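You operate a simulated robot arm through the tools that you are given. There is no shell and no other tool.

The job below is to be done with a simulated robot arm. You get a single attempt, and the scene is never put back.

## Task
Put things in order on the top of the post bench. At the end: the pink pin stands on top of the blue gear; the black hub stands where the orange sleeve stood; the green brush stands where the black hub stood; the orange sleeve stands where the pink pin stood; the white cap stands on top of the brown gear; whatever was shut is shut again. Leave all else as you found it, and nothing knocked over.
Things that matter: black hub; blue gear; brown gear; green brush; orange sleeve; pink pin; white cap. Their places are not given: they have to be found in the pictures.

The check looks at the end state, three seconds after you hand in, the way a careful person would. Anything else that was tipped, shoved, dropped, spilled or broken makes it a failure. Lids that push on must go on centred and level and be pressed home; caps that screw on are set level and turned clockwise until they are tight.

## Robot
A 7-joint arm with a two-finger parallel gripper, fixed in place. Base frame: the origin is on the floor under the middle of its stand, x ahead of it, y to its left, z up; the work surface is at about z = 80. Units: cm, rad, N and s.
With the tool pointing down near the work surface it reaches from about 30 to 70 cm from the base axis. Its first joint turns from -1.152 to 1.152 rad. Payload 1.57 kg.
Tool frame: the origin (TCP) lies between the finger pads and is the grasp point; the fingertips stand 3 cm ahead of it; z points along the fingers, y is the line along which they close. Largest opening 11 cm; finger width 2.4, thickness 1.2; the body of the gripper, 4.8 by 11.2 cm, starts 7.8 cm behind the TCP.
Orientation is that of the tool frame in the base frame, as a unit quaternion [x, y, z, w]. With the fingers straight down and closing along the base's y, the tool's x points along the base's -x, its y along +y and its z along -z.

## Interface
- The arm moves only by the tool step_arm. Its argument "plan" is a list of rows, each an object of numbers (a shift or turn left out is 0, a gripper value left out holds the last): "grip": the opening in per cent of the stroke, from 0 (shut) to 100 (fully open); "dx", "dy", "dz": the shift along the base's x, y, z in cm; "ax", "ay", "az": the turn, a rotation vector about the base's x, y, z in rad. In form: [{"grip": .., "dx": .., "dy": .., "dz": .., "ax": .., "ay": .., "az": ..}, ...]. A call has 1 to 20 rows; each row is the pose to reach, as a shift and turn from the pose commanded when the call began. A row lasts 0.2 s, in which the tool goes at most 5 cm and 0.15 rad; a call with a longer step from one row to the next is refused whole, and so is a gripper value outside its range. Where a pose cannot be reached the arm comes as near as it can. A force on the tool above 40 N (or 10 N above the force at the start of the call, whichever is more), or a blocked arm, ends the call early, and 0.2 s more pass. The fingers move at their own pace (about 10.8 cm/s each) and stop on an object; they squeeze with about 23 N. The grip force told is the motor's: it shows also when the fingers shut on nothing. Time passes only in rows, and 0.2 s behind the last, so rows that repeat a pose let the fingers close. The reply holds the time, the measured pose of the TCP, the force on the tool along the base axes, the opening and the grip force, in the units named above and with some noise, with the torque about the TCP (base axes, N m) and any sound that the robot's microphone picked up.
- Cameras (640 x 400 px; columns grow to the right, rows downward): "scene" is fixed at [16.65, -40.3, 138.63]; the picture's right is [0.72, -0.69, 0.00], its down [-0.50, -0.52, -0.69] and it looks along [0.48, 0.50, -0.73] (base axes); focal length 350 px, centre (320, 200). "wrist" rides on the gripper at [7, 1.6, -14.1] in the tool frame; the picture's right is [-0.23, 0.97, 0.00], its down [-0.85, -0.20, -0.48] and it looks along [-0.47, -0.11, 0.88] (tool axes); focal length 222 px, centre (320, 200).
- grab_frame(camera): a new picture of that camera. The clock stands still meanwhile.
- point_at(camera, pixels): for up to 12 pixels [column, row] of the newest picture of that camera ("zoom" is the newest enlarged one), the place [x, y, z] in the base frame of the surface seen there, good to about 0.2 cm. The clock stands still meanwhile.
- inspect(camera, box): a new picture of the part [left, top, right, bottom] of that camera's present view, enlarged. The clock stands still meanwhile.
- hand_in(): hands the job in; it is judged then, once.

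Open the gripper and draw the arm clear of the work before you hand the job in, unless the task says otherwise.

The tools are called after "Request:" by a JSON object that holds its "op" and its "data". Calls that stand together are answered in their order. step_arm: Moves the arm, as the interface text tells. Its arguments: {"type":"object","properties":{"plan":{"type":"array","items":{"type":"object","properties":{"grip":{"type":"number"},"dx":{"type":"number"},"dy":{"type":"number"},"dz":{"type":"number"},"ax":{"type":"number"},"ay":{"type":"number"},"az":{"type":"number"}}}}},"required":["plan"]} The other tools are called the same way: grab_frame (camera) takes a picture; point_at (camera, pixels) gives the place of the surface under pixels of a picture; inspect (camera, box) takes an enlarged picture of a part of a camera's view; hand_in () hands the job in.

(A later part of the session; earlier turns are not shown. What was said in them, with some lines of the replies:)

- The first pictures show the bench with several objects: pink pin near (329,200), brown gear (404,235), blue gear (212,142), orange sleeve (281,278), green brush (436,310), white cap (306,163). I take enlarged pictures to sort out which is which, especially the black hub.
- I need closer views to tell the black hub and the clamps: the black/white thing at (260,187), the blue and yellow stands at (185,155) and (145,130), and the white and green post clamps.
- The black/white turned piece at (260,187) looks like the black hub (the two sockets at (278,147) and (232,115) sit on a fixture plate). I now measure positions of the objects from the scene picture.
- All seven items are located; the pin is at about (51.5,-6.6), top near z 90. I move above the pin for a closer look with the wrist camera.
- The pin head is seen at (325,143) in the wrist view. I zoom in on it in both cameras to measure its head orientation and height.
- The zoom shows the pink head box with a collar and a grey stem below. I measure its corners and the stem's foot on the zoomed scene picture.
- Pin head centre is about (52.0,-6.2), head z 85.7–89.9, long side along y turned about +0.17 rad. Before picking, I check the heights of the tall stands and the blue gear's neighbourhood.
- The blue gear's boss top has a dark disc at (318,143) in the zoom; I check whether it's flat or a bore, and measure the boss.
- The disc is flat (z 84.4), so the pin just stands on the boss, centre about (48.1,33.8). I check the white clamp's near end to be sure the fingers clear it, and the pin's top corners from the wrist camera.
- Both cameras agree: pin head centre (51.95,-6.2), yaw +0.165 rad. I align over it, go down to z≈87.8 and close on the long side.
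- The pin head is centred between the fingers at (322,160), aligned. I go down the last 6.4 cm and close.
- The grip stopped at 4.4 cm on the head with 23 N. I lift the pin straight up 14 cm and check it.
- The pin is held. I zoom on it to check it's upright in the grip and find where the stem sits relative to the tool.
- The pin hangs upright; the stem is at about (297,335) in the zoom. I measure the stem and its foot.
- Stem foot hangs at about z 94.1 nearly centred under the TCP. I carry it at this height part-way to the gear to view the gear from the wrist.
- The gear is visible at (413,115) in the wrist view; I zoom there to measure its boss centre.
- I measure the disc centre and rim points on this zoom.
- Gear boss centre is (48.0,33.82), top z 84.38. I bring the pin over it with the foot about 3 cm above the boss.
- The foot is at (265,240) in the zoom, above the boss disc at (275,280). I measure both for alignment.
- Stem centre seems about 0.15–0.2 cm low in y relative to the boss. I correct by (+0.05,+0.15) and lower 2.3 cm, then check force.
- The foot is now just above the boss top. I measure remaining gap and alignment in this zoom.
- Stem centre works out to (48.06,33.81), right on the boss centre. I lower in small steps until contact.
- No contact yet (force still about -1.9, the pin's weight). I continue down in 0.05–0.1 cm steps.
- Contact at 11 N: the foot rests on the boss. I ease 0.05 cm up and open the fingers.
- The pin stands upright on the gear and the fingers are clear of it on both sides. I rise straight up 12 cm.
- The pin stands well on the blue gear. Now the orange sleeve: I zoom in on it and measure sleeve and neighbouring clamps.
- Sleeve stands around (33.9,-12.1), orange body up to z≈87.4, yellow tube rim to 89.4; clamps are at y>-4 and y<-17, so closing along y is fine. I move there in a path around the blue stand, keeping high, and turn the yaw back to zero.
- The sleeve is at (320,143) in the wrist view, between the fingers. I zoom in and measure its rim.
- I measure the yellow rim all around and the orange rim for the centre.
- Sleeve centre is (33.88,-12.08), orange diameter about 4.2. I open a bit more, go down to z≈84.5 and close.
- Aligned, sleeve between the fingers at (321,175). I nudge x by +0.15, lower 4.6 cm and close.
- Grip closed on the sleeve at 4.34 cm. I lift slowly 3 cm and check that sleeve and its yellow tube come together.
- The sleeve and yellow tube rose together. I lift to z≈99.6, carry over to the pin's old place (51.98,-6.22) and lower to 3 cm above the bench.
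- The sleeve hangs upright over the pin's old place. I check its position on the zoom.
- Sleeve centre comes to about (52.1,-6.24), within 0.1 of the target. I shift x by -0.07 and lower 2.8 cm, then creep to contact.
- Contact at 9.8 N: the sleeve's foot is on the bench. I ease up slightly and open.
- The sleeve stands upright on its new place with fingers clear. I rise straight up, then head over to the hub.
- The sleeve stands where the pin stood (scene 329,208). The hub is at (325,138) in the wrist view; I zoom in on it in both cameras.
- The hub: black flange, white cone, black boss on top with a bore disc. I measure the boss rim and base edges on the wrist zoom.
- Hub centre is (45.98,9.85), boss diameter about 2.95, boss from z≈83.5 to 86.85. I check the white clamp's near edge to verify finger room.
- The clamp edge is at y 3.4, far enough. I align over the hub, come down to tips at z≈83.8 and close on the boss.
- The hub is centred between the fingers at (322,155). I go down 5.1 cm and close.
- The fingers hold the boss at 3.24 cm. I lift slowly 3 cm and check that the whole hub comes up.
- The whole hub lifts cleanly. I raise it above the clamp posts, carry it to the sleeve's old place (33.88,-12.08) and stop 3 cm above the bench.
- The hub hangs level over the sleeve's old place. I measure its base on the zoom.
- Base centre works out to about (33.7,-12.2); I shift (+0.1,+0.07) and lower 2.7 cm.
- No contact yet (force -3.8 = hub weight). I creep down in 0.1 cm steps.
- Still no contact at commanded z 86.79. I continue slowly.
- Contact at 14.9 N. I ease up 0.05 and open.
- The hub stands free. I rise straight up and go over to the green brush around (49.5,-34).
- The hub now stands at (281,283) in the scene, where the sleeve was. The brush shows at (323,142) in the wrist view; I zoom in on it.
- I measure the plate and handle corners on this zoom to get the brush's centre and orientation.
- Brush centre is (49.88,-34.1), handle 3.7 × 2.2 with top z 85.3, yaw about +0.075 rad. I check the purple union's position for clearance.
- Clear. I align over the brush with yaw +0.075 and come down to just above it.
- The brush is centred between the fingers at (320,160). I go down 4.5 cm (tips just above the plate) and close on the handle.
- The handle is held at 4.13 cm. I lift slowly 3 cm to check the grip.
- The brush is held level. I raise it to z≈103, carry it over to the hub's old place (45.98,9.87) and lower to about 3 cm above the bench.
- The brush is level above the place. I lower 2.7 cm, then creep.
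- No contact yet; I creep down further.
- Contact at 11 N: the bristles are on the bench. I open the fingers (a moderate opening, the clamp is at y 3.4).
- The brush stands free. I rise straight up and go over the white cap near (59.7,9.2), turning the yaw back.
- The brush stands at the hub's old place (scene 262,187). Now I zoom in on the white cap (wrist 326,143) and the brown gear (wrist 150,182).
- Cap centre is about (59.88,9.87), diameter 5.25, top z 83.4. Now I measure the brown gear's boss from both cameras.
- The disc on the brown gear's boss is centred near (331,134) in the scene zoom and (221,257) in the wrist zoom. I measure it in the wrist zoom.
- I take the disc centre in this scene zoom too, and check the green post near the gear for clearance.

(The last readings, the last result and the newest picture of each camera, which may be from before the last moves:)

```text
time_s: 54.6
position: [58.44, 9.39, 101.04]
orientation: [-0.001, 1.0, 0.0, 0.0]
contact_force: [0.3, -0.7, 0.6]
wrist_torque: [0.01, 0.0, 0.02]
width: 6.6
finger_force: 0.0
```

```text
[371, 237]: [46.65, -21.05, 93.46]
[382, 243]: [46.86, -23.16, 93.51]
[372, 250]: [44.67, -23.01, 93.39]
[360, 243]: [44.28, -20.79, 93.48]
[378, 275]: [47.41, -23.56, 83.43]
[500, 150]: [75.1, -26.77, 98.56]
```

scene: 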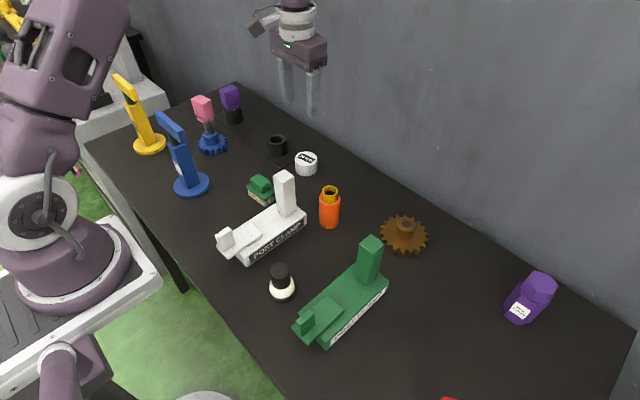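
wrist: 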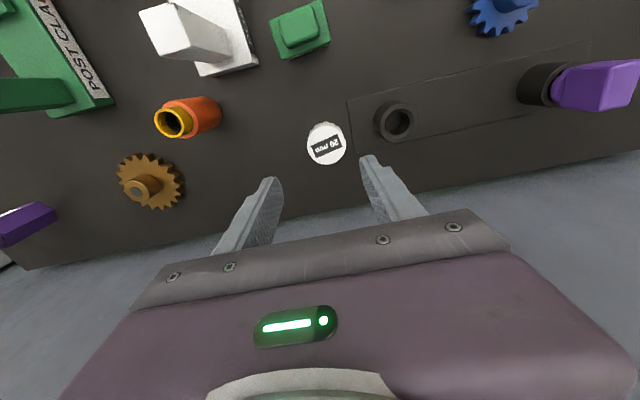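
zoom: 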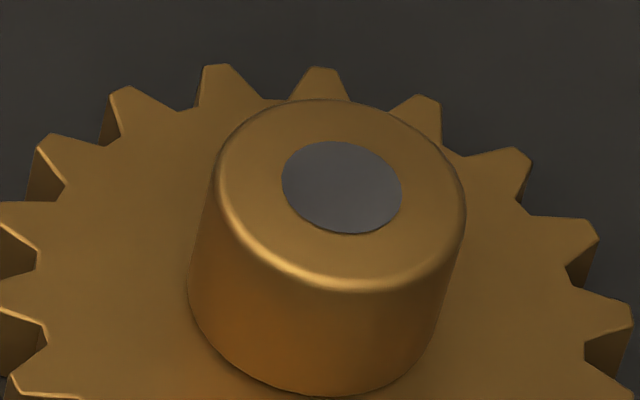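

Gear boss centre (60.0,-20.1), top z 84.4. Before descending on the cap, I check the fixture plate and socket next to it.

Request:
{"op": "inspect", "data": {"camera": "wrist", "box": [310, 80, 430, 170]}}

Request:
{"op": "point_at", "data": {"camera": "zoom", "pixels": [[215, 140], [240, 200], [255, 275], [300, 270], [215, 250], [330, 150], [420, 140], [370, 215], [380, 60], [300, 180]]}}

```text
4.44 times, centred on (370, 125) of wrist
```

zoom: 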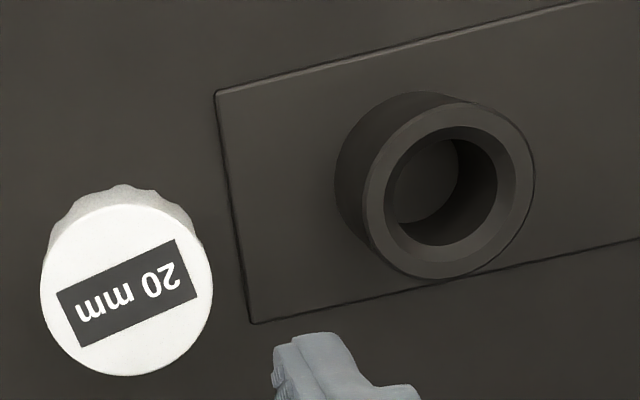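

```text
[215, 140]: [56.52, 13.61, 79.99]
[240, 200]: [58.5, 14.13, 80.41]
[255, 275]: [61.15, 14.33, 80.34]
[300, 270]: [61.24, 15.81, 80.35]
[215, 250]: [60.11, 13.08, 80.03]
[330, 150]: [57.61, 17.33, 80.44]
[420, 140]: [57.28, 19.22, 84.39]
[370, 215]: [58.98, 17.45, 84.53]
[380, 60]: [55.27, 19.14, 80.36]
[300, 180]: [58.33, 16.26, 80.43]
```

The plate top is at z 80.4 with edge at y≈13.8, and the socket starts at y≈17.3; with tips at z≥80.9 and a 7.2 cm opening the fingers clear both. I align over the cap and descend part-way.

Request:
{"op": "step_arm", "data": {"plan": [{"grip": 66, "dx": 1.35, "dy": 0.47, "dz": -2}, {"dx": 1.35, "dy": 0.47, "dz": -6}, {"dx": 1.35, "dy": 0.47, "dz": -10}, {"dx": 1.35, "dy": 0.47, "dz": -12}, {"dx": 1.35, "dy": 0.47, "dz": -12}]}}

Request:
{"op": "grab_frame", "data": {"camera": "wrist"}}

Request:
{"op": "inspect", "data": {"camera": "scene", "box": [250, 110, 360, 200]}}

```text
time_s: 55.8
position: [59.87, 10.06, 89.0]
orientation: [0.0, 1.0, 0.0, 0.0]
contact_force: [-0.2, -0.3, 0.1]
wrist_torque: [0.01, 0.0, 0.0]
width: 7.27
finger_force: 0.0
```

```text
taken
```

wrist: 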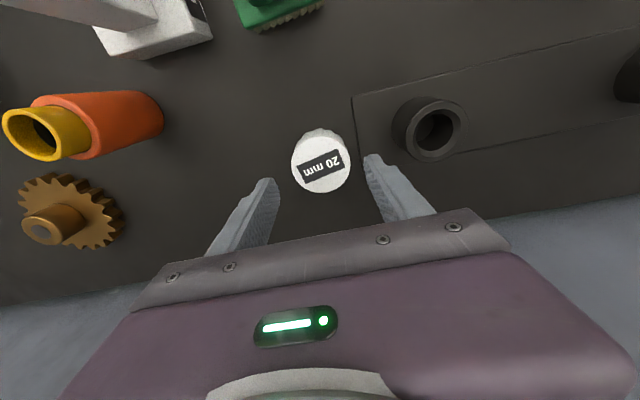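

```text
4.44 times, centred on (305, 155) of scene
```

zoom: 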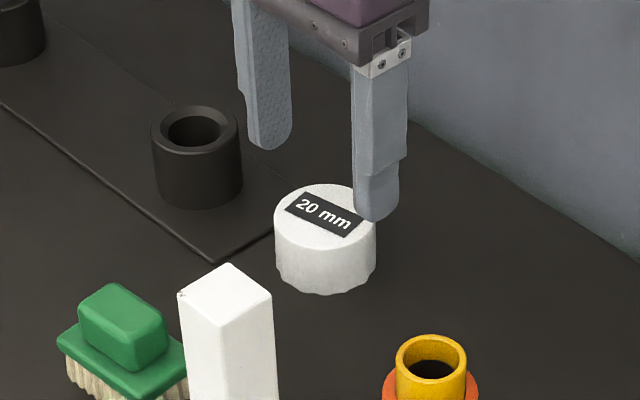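

The cap is centred between the fingers at (321,162). I go down 5.1 cm to z 83.9 and close.

Request:
{"op": "step_arm", "data": {"plan": [{"dz": -2}, {"dz": -4}, {"dz": -5}, {"dz": -5.1}, {"dz": -5.1, "grip": 35}, {"dz": -5.1, "grip": 35}, {"dz": -5.1, "grip": 35}, {"dz": -5.1, "grip": 35}]}}

Request:
{"op": "inspect", "data": {"camera": "scene", "box": [250, 110, 360, 200]}}

Request:
{"op": "grab_frame", "data": {"camera": "wrist"}}

```text
time_s: 57.6
position: [59.91, 9.8, 83.86]
orientation: [0.0, 1.0, 0.0, 0.0]
contact_force: [0.5, 0.0, -0.2]
wrist_torque: [0.01, -0.02, 0.0]
width: 5.39
finger_force: 23.2
```

```text
4.44 times, centred on (305, 155) of scene
```

zoom: 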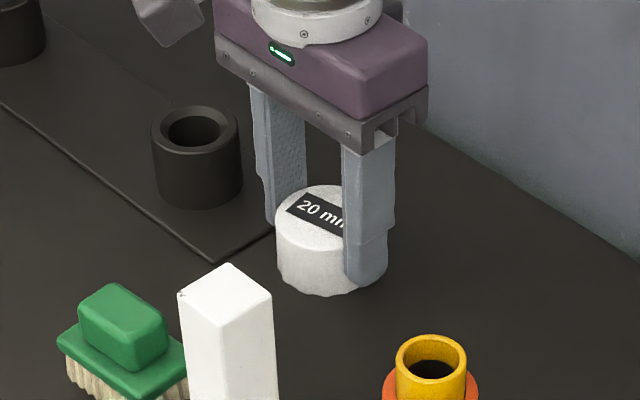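

```text
taken
```

wrist: 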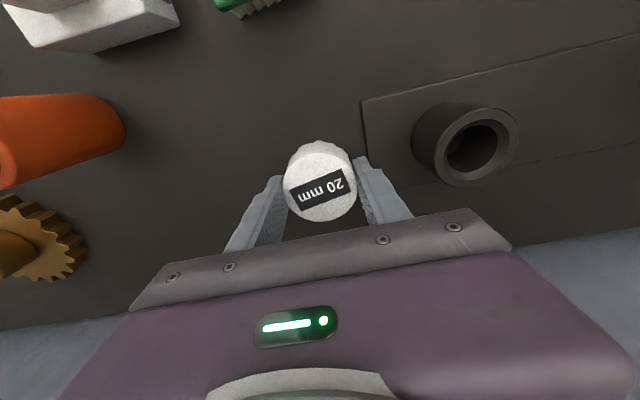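

The cap is held at 5.39 cm. I lift it a little first to check the grip.

Request:
{"op": "step_arm", "data": {"plan": [{"dz": 0.5}, {"dz": 1.5}, {"dz": 4}, {"dz": 7}, {"dz": 7}]}}

Request:
{"op": "inspect", "data": {"camera": "scene", "box": [250, 90, 360, 180]}}

Request:
{"op": "grab_frame", "data": {"camera": "wrist"}}

```text
time_s: 58.8
position: [59.96, 9.89, 91.04]
orientation: [0.0, 1.0, 0.0, 0.001]
contact_force: [-0.4, 0.1, 0.2]
wrist_torque: [0.01, 0.04, -0.01]
width: 5.38
finger_force: 22.7
```

```text
4.44 times, centred on (305, 135) of scene
```

zoom: 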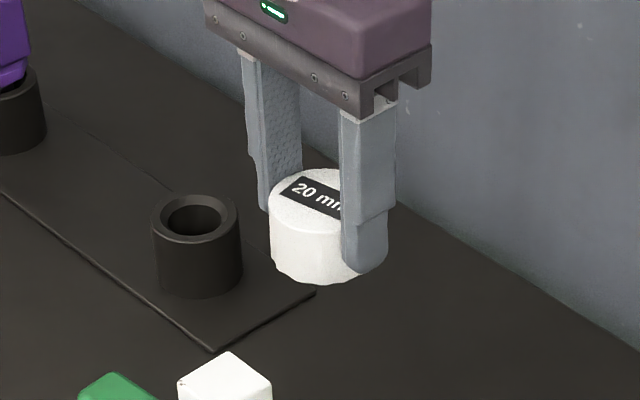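

```text
taken
```

wrist: 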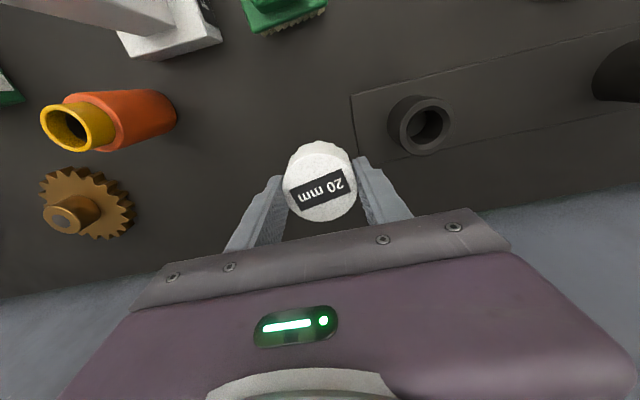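

The cap is held level. I carry it at z≈97 over to the brown gear and stop about 2.5 cm above the boss.

Request:
{"op": "step_arm", "data": {"plan": [{"dz": 3}, {"dz": 6}, {"dy": -3, "dz": 6}, {"dy": -7.5, "dz": 6}, {"dy": -12.2, "dz": 6}, {"dx": 0.05, "dy": -17, "dz": 6}, {"dx": 0.1, "dy": -21.5, "dz": 6}, {"dx": 0.12, "dy": -26, "dz": 6}, {"dx": 0.12, "dy": -29, "dz": 6}, {"dx": 0.12, "dy": -29.97, "dz": 6}, {"dx": 0.12, "dy": -29.97, "dz": 3}, {"dx": 0.12, "dy": -29.97, "dz": 0}, {"dx": 0.12, "dy": -29.97, "dz": 0}]}}

Request:
{"op": "inspect", "data": {"camera": "scene", "box": [350, 170, 460, 265]}}

Request:
{"op": "grab_frame", "data": {"camera": "wrist"}}

```text
time_s: 61.6
position: [60.02, -20.21, 90.96]
orientation: [-0.001, 1.0, 0.0, 0.0]
contact_force: [0.1, 0.4, -0.3]
wrist_torque: [-0.05, -0.03, 0.01]
width: 5.39
finger_force: 22.3
```

```text
4.21 times, centred on (405, 218) of scene
```

zoom: 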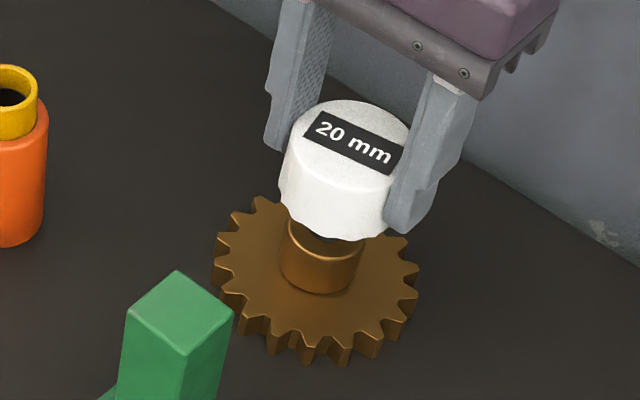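

```text
taken
```

wrist: 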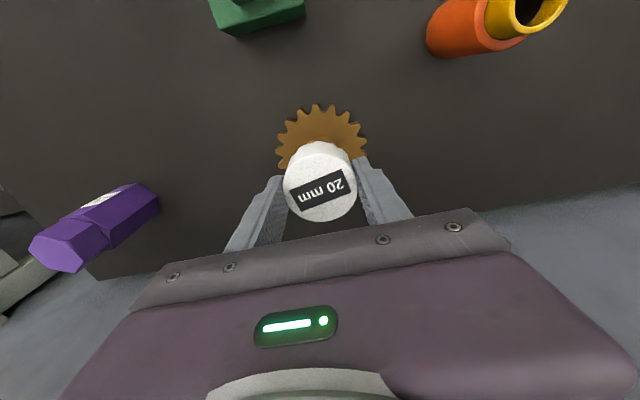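

The cap hangs above the boss. I measure cap and gear on this zoom for alignment.

Request:
{"op": "point_at", "data": {"camera": "zoom", "pixels": [[350, 148], [335, 180], [335, 230], [290, 150], [355, 105], [300, 250], [320, 275], [250, 230], [285, 190]]}}

```text
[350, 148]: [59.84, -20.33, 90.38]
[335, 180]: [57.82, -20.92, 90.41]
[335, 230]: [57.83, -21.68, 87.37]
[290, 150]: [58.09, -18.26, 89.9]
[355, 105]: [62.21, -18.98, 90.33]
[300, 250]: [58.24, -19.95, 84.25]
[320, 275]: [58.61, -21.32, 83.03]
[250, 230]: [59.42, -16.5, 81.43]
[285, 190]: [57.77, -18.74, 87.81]
```

Cap centre is about (60.0,-20.1), matching the boss. I lower 2.3 cm and then creep down.

Request:
{"op": "step_arm", "data": {"plan": [{"dz": -0.8}, {"dz": -1.6}, {"dz": -2.1}, {"dz": -2.3}, {"dz": -2.3}]}}

Request:
{"op": "inspect", "data": {"camera": "scene", "box": [350, 175, 460, 270]}}

```text
time_s: 62.8
position: [59.97, -20.03, 88.64]
orientation: [0.0, 1.0, 0.0, -0.001]
contact_force: [0.1, -0.1, 0.7]
wrist_torque: [-0.01, 0.02, 0.03]
width: 5.38
finger_force: 23.0
```

```text
4.21 times, centred on (405, 222) of scene
```

zoom: 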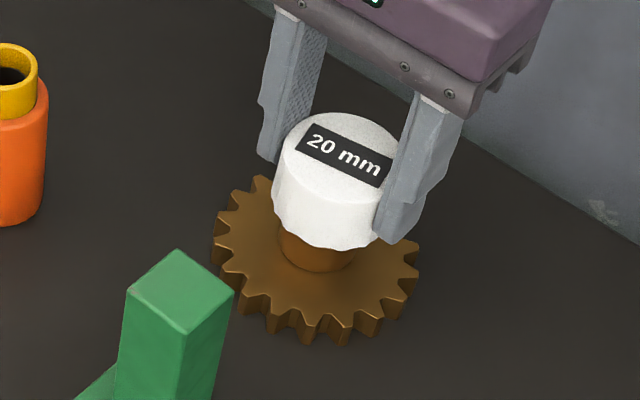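

No contact yet; the cap is just above the boss. I creep down 0.1 cm at a time.

Request:
{"op": "step_arm", "data": {"plan": [{"dz": -0.1}, {"dz": -0.2}, {"dz": -0.25}, {"dz": -0.25}]}}

```text
time_s: 63.8
position: [60.01, -20.16, 88.35]
orientation: [0.0, 1.0, 0.0, -0.001]
contact_force: [-0.7, -0.9, -1.0]
wrist_torque: [0.0, -0.01, 0.03]
width: 5.39
finger_force: 23.2
```

Still no contact at commanded z 88.36. I continue.

Request:
{"op": "step_arm", "data": {"plan": [{"dz": -0.05}, {"dz": -0.1}, {"dz": -0.1}]}}

```text
time_s: 64.6
position: [59.97, -20.17, 88.33]
orientation: [0.0, 1.0, 0.0, 0.0]
contact_force: [-1.4, -0.2, 5.5]
wrist_torque: [0.13, 0.09, 0.02]
width: 5.37
finger_force: 22.8
```

Contact at 5.5 N: the cap rests on the boss. I open the fingers.

Request:
{"op": "step_arm", "data": {"plan": [{"dz": -0.02}, {"dz": -0.02, "grip": 58}, {"dz": -0.02, "grip": 68}, {"dz": -0.02, "grip": 68}]}}

Request:
{"op": "inspect", "data": {"camera": "scene", "box": [350, 175, 460, 270]}}

Request:
{"op": "grab_frame", "data": {"camera": "wrist"}}

```text
time_s: 65.6
position: [59.94, -20.05, 88.25]
orientation: [0.0, 1.0, 0.001, 0.0]
contact_force: [0.8, 0.9, -0.1]
wrist_torque: [-0.03, 0.0, -0.01]
width: 7.49
finger_force: 0.1
```

```text
4.21 times, centred on (405, 222) of scene
```

zoom: 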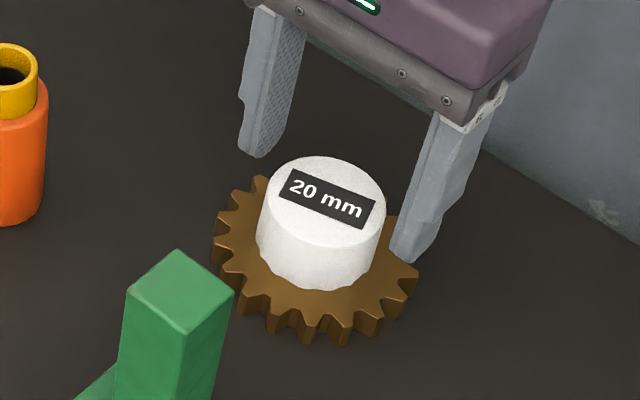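

```text
taken
```

wrist: 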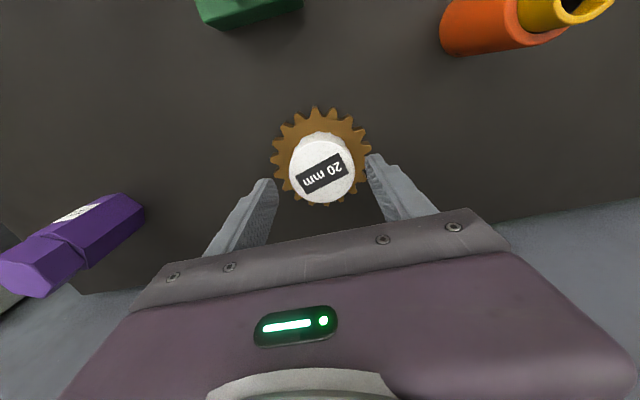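

On release the cap dropped a little and now appears to sit over the boss (it's hollow underneath). I measure whether it is level and centred.

Request:
{"op": "inspect", "data": {"camera": "scene", "box": [375, 205, 435, 262]}}

Request:
{"op": "point_at", "data": {"camera": "zoom", "pixels": [[250, 90], [325, 65], [420, 120], [405, 170], [320, 190], [230, 140], [320, 120], [280, 240], [310, 268], [310, 290]]}}

Request:
{"op": "inspect", "data": {"camera": "wrist", "box": [265, 100, 380, 215]}}

Request:
{"op": "point_at", "data": {"camera": "zoom", "pixels": [[320, 235], [215, 230], [430, 240], [320, 140], [320, 330], [320, 120], [330, 25], [150, 180], [490, 180]]}}

```text
7.02 times, centred on (405, 234) of scene
```

zoom: 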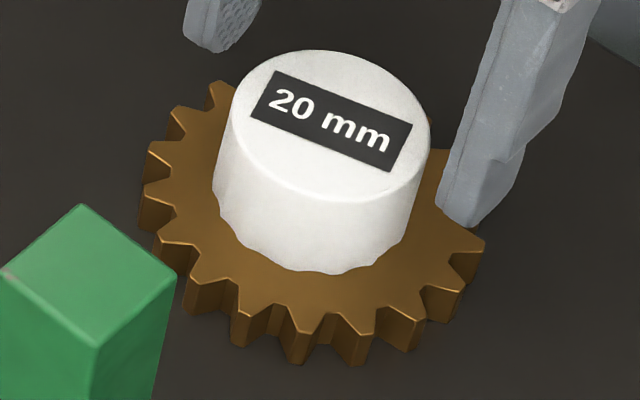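

```text
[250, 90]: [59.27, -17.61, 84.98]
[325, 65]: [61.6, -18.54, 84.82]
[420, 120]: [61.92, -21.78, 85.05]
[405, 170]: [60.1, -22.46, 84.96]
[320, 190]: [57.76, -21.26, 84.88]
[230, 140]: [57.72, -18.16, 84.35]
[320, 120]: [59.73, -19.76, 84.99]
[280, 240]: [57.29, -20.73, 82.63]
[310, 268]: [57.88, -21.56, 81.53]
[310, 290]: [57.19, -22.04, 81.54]
```

```text
3.48 times, centred on (322, 158) of wrist
```

zoom: 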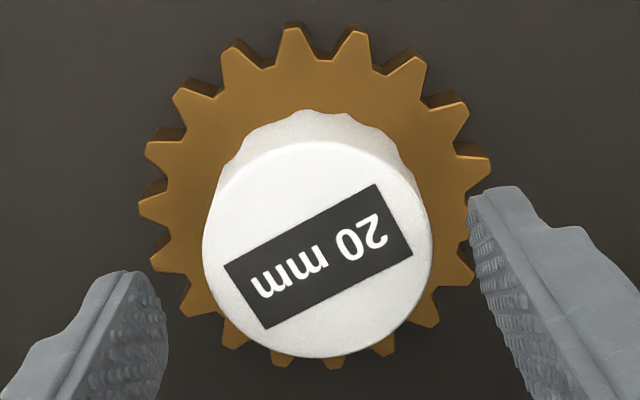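

```text
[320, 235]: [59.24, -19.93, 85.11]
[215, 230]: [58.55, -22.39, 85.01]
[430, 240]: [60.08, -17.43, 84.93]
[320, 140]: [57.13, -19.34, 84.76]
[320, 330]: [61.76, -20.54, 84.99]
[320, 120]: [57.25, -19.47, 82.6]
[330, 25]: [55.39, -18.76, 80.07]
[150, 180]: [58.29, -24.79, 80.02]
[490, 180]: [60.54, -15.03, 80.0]
```

The cap top reads z≈84.95 all over, so it's level, sitting over the boss on the gear face. I measure its centre more carefully.

Request:
{"op": "point_at", "data": {"camera": "zoom", "pixels": [[207, 248], [428, 248], [318, 147], [318, 352], [240, 172], [395, 325], [395, 172], [240, 325], [317, 249], [295, 30], [282, 362], [145, 208]]}}

```text
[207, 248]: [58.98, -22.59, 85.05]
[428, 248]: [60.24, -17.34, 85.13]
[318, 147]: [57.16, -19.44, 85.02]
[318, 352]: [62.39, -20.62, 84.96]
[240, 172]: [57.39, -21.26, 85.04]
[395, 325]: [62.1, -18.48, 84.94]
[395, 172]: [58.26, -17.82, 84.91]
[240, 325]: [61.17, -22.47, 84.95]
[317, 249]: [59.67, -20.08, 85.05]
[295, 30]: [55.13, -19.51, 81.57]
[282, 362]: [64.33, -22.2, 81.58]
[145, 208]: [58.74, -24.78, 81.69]
```

The cap's centre is (59.7,-20.0) against the gear's (60.0,-20.1): level and seated over the boss. I rise straight up and draw back to look over everything.

Request:
{"op": "step_arm", "data": {"plan": [{"dz": 1.5}, {"dz": 5}, {"dz": 9.5}, {"dz": 14}, {"dz": 18}, {"dx": -3, "dy": 3, "dz": 20}, {"dx": -6, "dy": 6, "dz": 20}, {"dx": -9, "dy": 8, "dz": 20}, {"dx": -13, "dy": 10, "dz": 20}, {"dx": -16.8, "dy": 10, "dz": 20}, {"dx": -16.8, "dy": 10, "dz": 20, "grip": 100}, {"dx": -16.8, "dy": 10, "dz": 20, "grip": 100}]}}

Request:
{"op": "grab_frame", "data": {"camera": "scene"}}

Request:
{"op": "grab_frame", "data": {"camera": "wrist"}}

```text
time_s: 68.2
position: [43.01, -9.86, 108.34]
orientation: [0.001, 1.0, 0.0, 0.001]
contact_force: [-0.3, 0.2, 0.1]
wrist_torque: [-0.03, 0.02, 0.0]
width: 10.98
finger_force: 0.1
```

```text
taken
```

scene: 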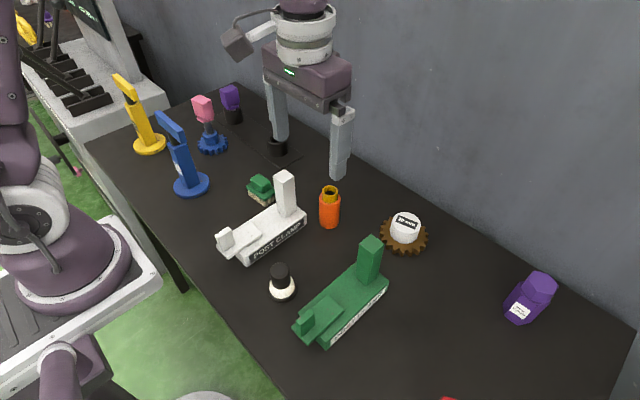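

```text
taken
```

wrist: 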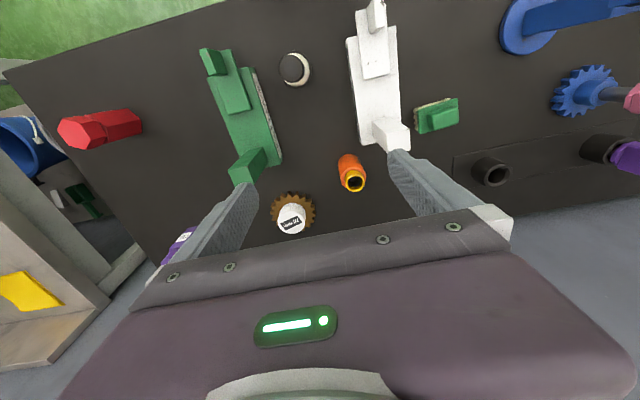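

All pieces look in place: pin on blue gear (207,125), brush (262,188), sleeve (329,208), cap on brown gear (405,233), hub (281,285). I verify positions with close-ups.

Request:
{"op": "inspect", "data": {"camera": "wrist", "box": [270, 45, 380, 200]}}

Request:
{"op": "inspect", "data": {"camera": "scene", "box": [180, 80, 300, 210]}}

Request:
{"op": "inspect", "data": {"camera": "wrist", "box": [275, 48, 315, 90]}}

Request:
{"op": "point_at", "data": {"camera": "zoom", "pixels": [[245, 190], [390, 190], [295, 115], [295, 255], [300, 190], [420, 190], [330, 95]]}}

```text
2.58 times, centred on (325, 122) of wrist
```

zoom: 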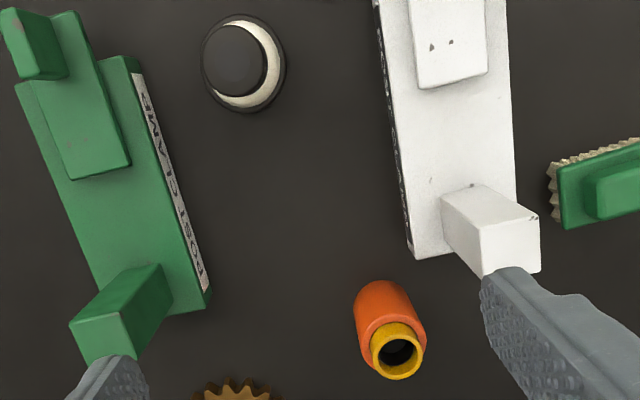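

```text
3.08 times, centred on (240, 145) of scene
```

zoom: 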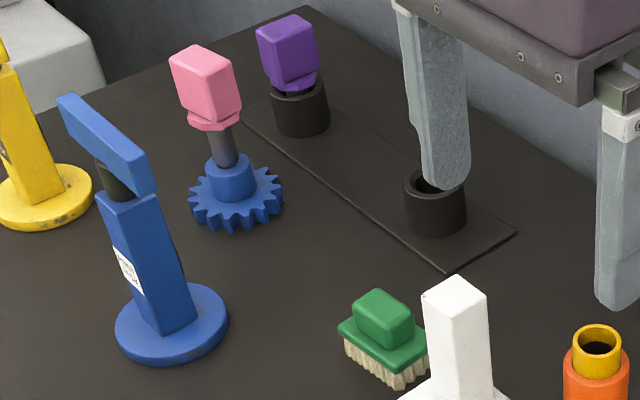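

```text
9.52 times, centred on (295, 69) of wrist
```

zoom: 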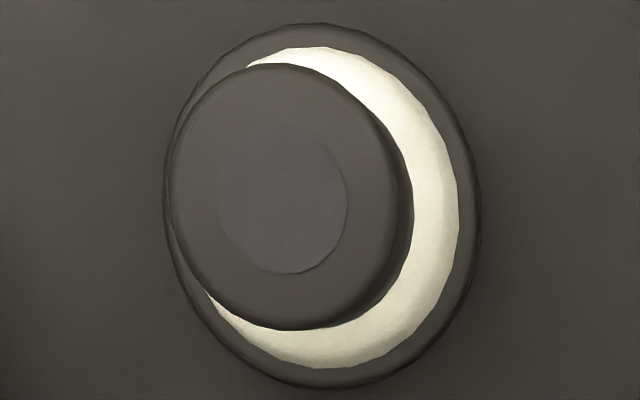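

```text
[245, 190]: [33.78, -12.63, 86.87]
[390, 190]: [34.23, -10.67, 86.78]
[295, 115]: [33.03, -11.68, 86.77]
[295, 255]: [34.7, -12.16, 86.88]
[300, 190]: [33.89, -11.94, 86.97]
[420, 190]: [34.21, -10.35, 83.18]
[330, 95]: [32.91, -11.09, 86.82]
```

Hub centre is (33.95,-12.1), within 0.1 cm of the sleeve's old spot; pin, brush, sleeve and cap all stand upright. The gripper is open and back at its starting height, clear of the work, so I hand in.

Request:
{"op": "hand_in", "data": {}}

```text
The job is handed in.
```

I've handed the job in. Every piece is in its place and upright in the last pictures; no verdict has come back.

| Piece | Where it is now | How close |
|---|---|---|
| Pink pin | Standing on the blue gear's boss | Lined up with the boss centre to about 0.1 cm before release |
| Orange sleeve | Where the pink pin stood | About 0.1 cm, going by the arm's readings; not measured again after release |
| Black hub | Where the orange sleeve stood | Within 0.1 cm, measured after the arm drew back |
| Green brush | Where the black hub stood | About 0.1 cm, going by the arm's readings; not measured again after release |
| White cap | On the brown gear, level | About 0.3 cm off the gear's centre |

- **White cap:** it is hollow underneath, so when I let go it dropped over the gear's boss. It now rests on the gear's face rather than on top of the boss. I left it slightly off centre because nudging it could have shifted the gear.
- **Black hub:** I took this to be the piece with a black base, white cone and black top. I treated the two black sockets on the thin plate as fixed and left them alone.
- **Shut items:** I found nothing that had to be opened, so there was nothing to shut again.

Nothing was knocked over, and the other things on the bench were not touched. The gripper is open and back near its starting position above the bench.
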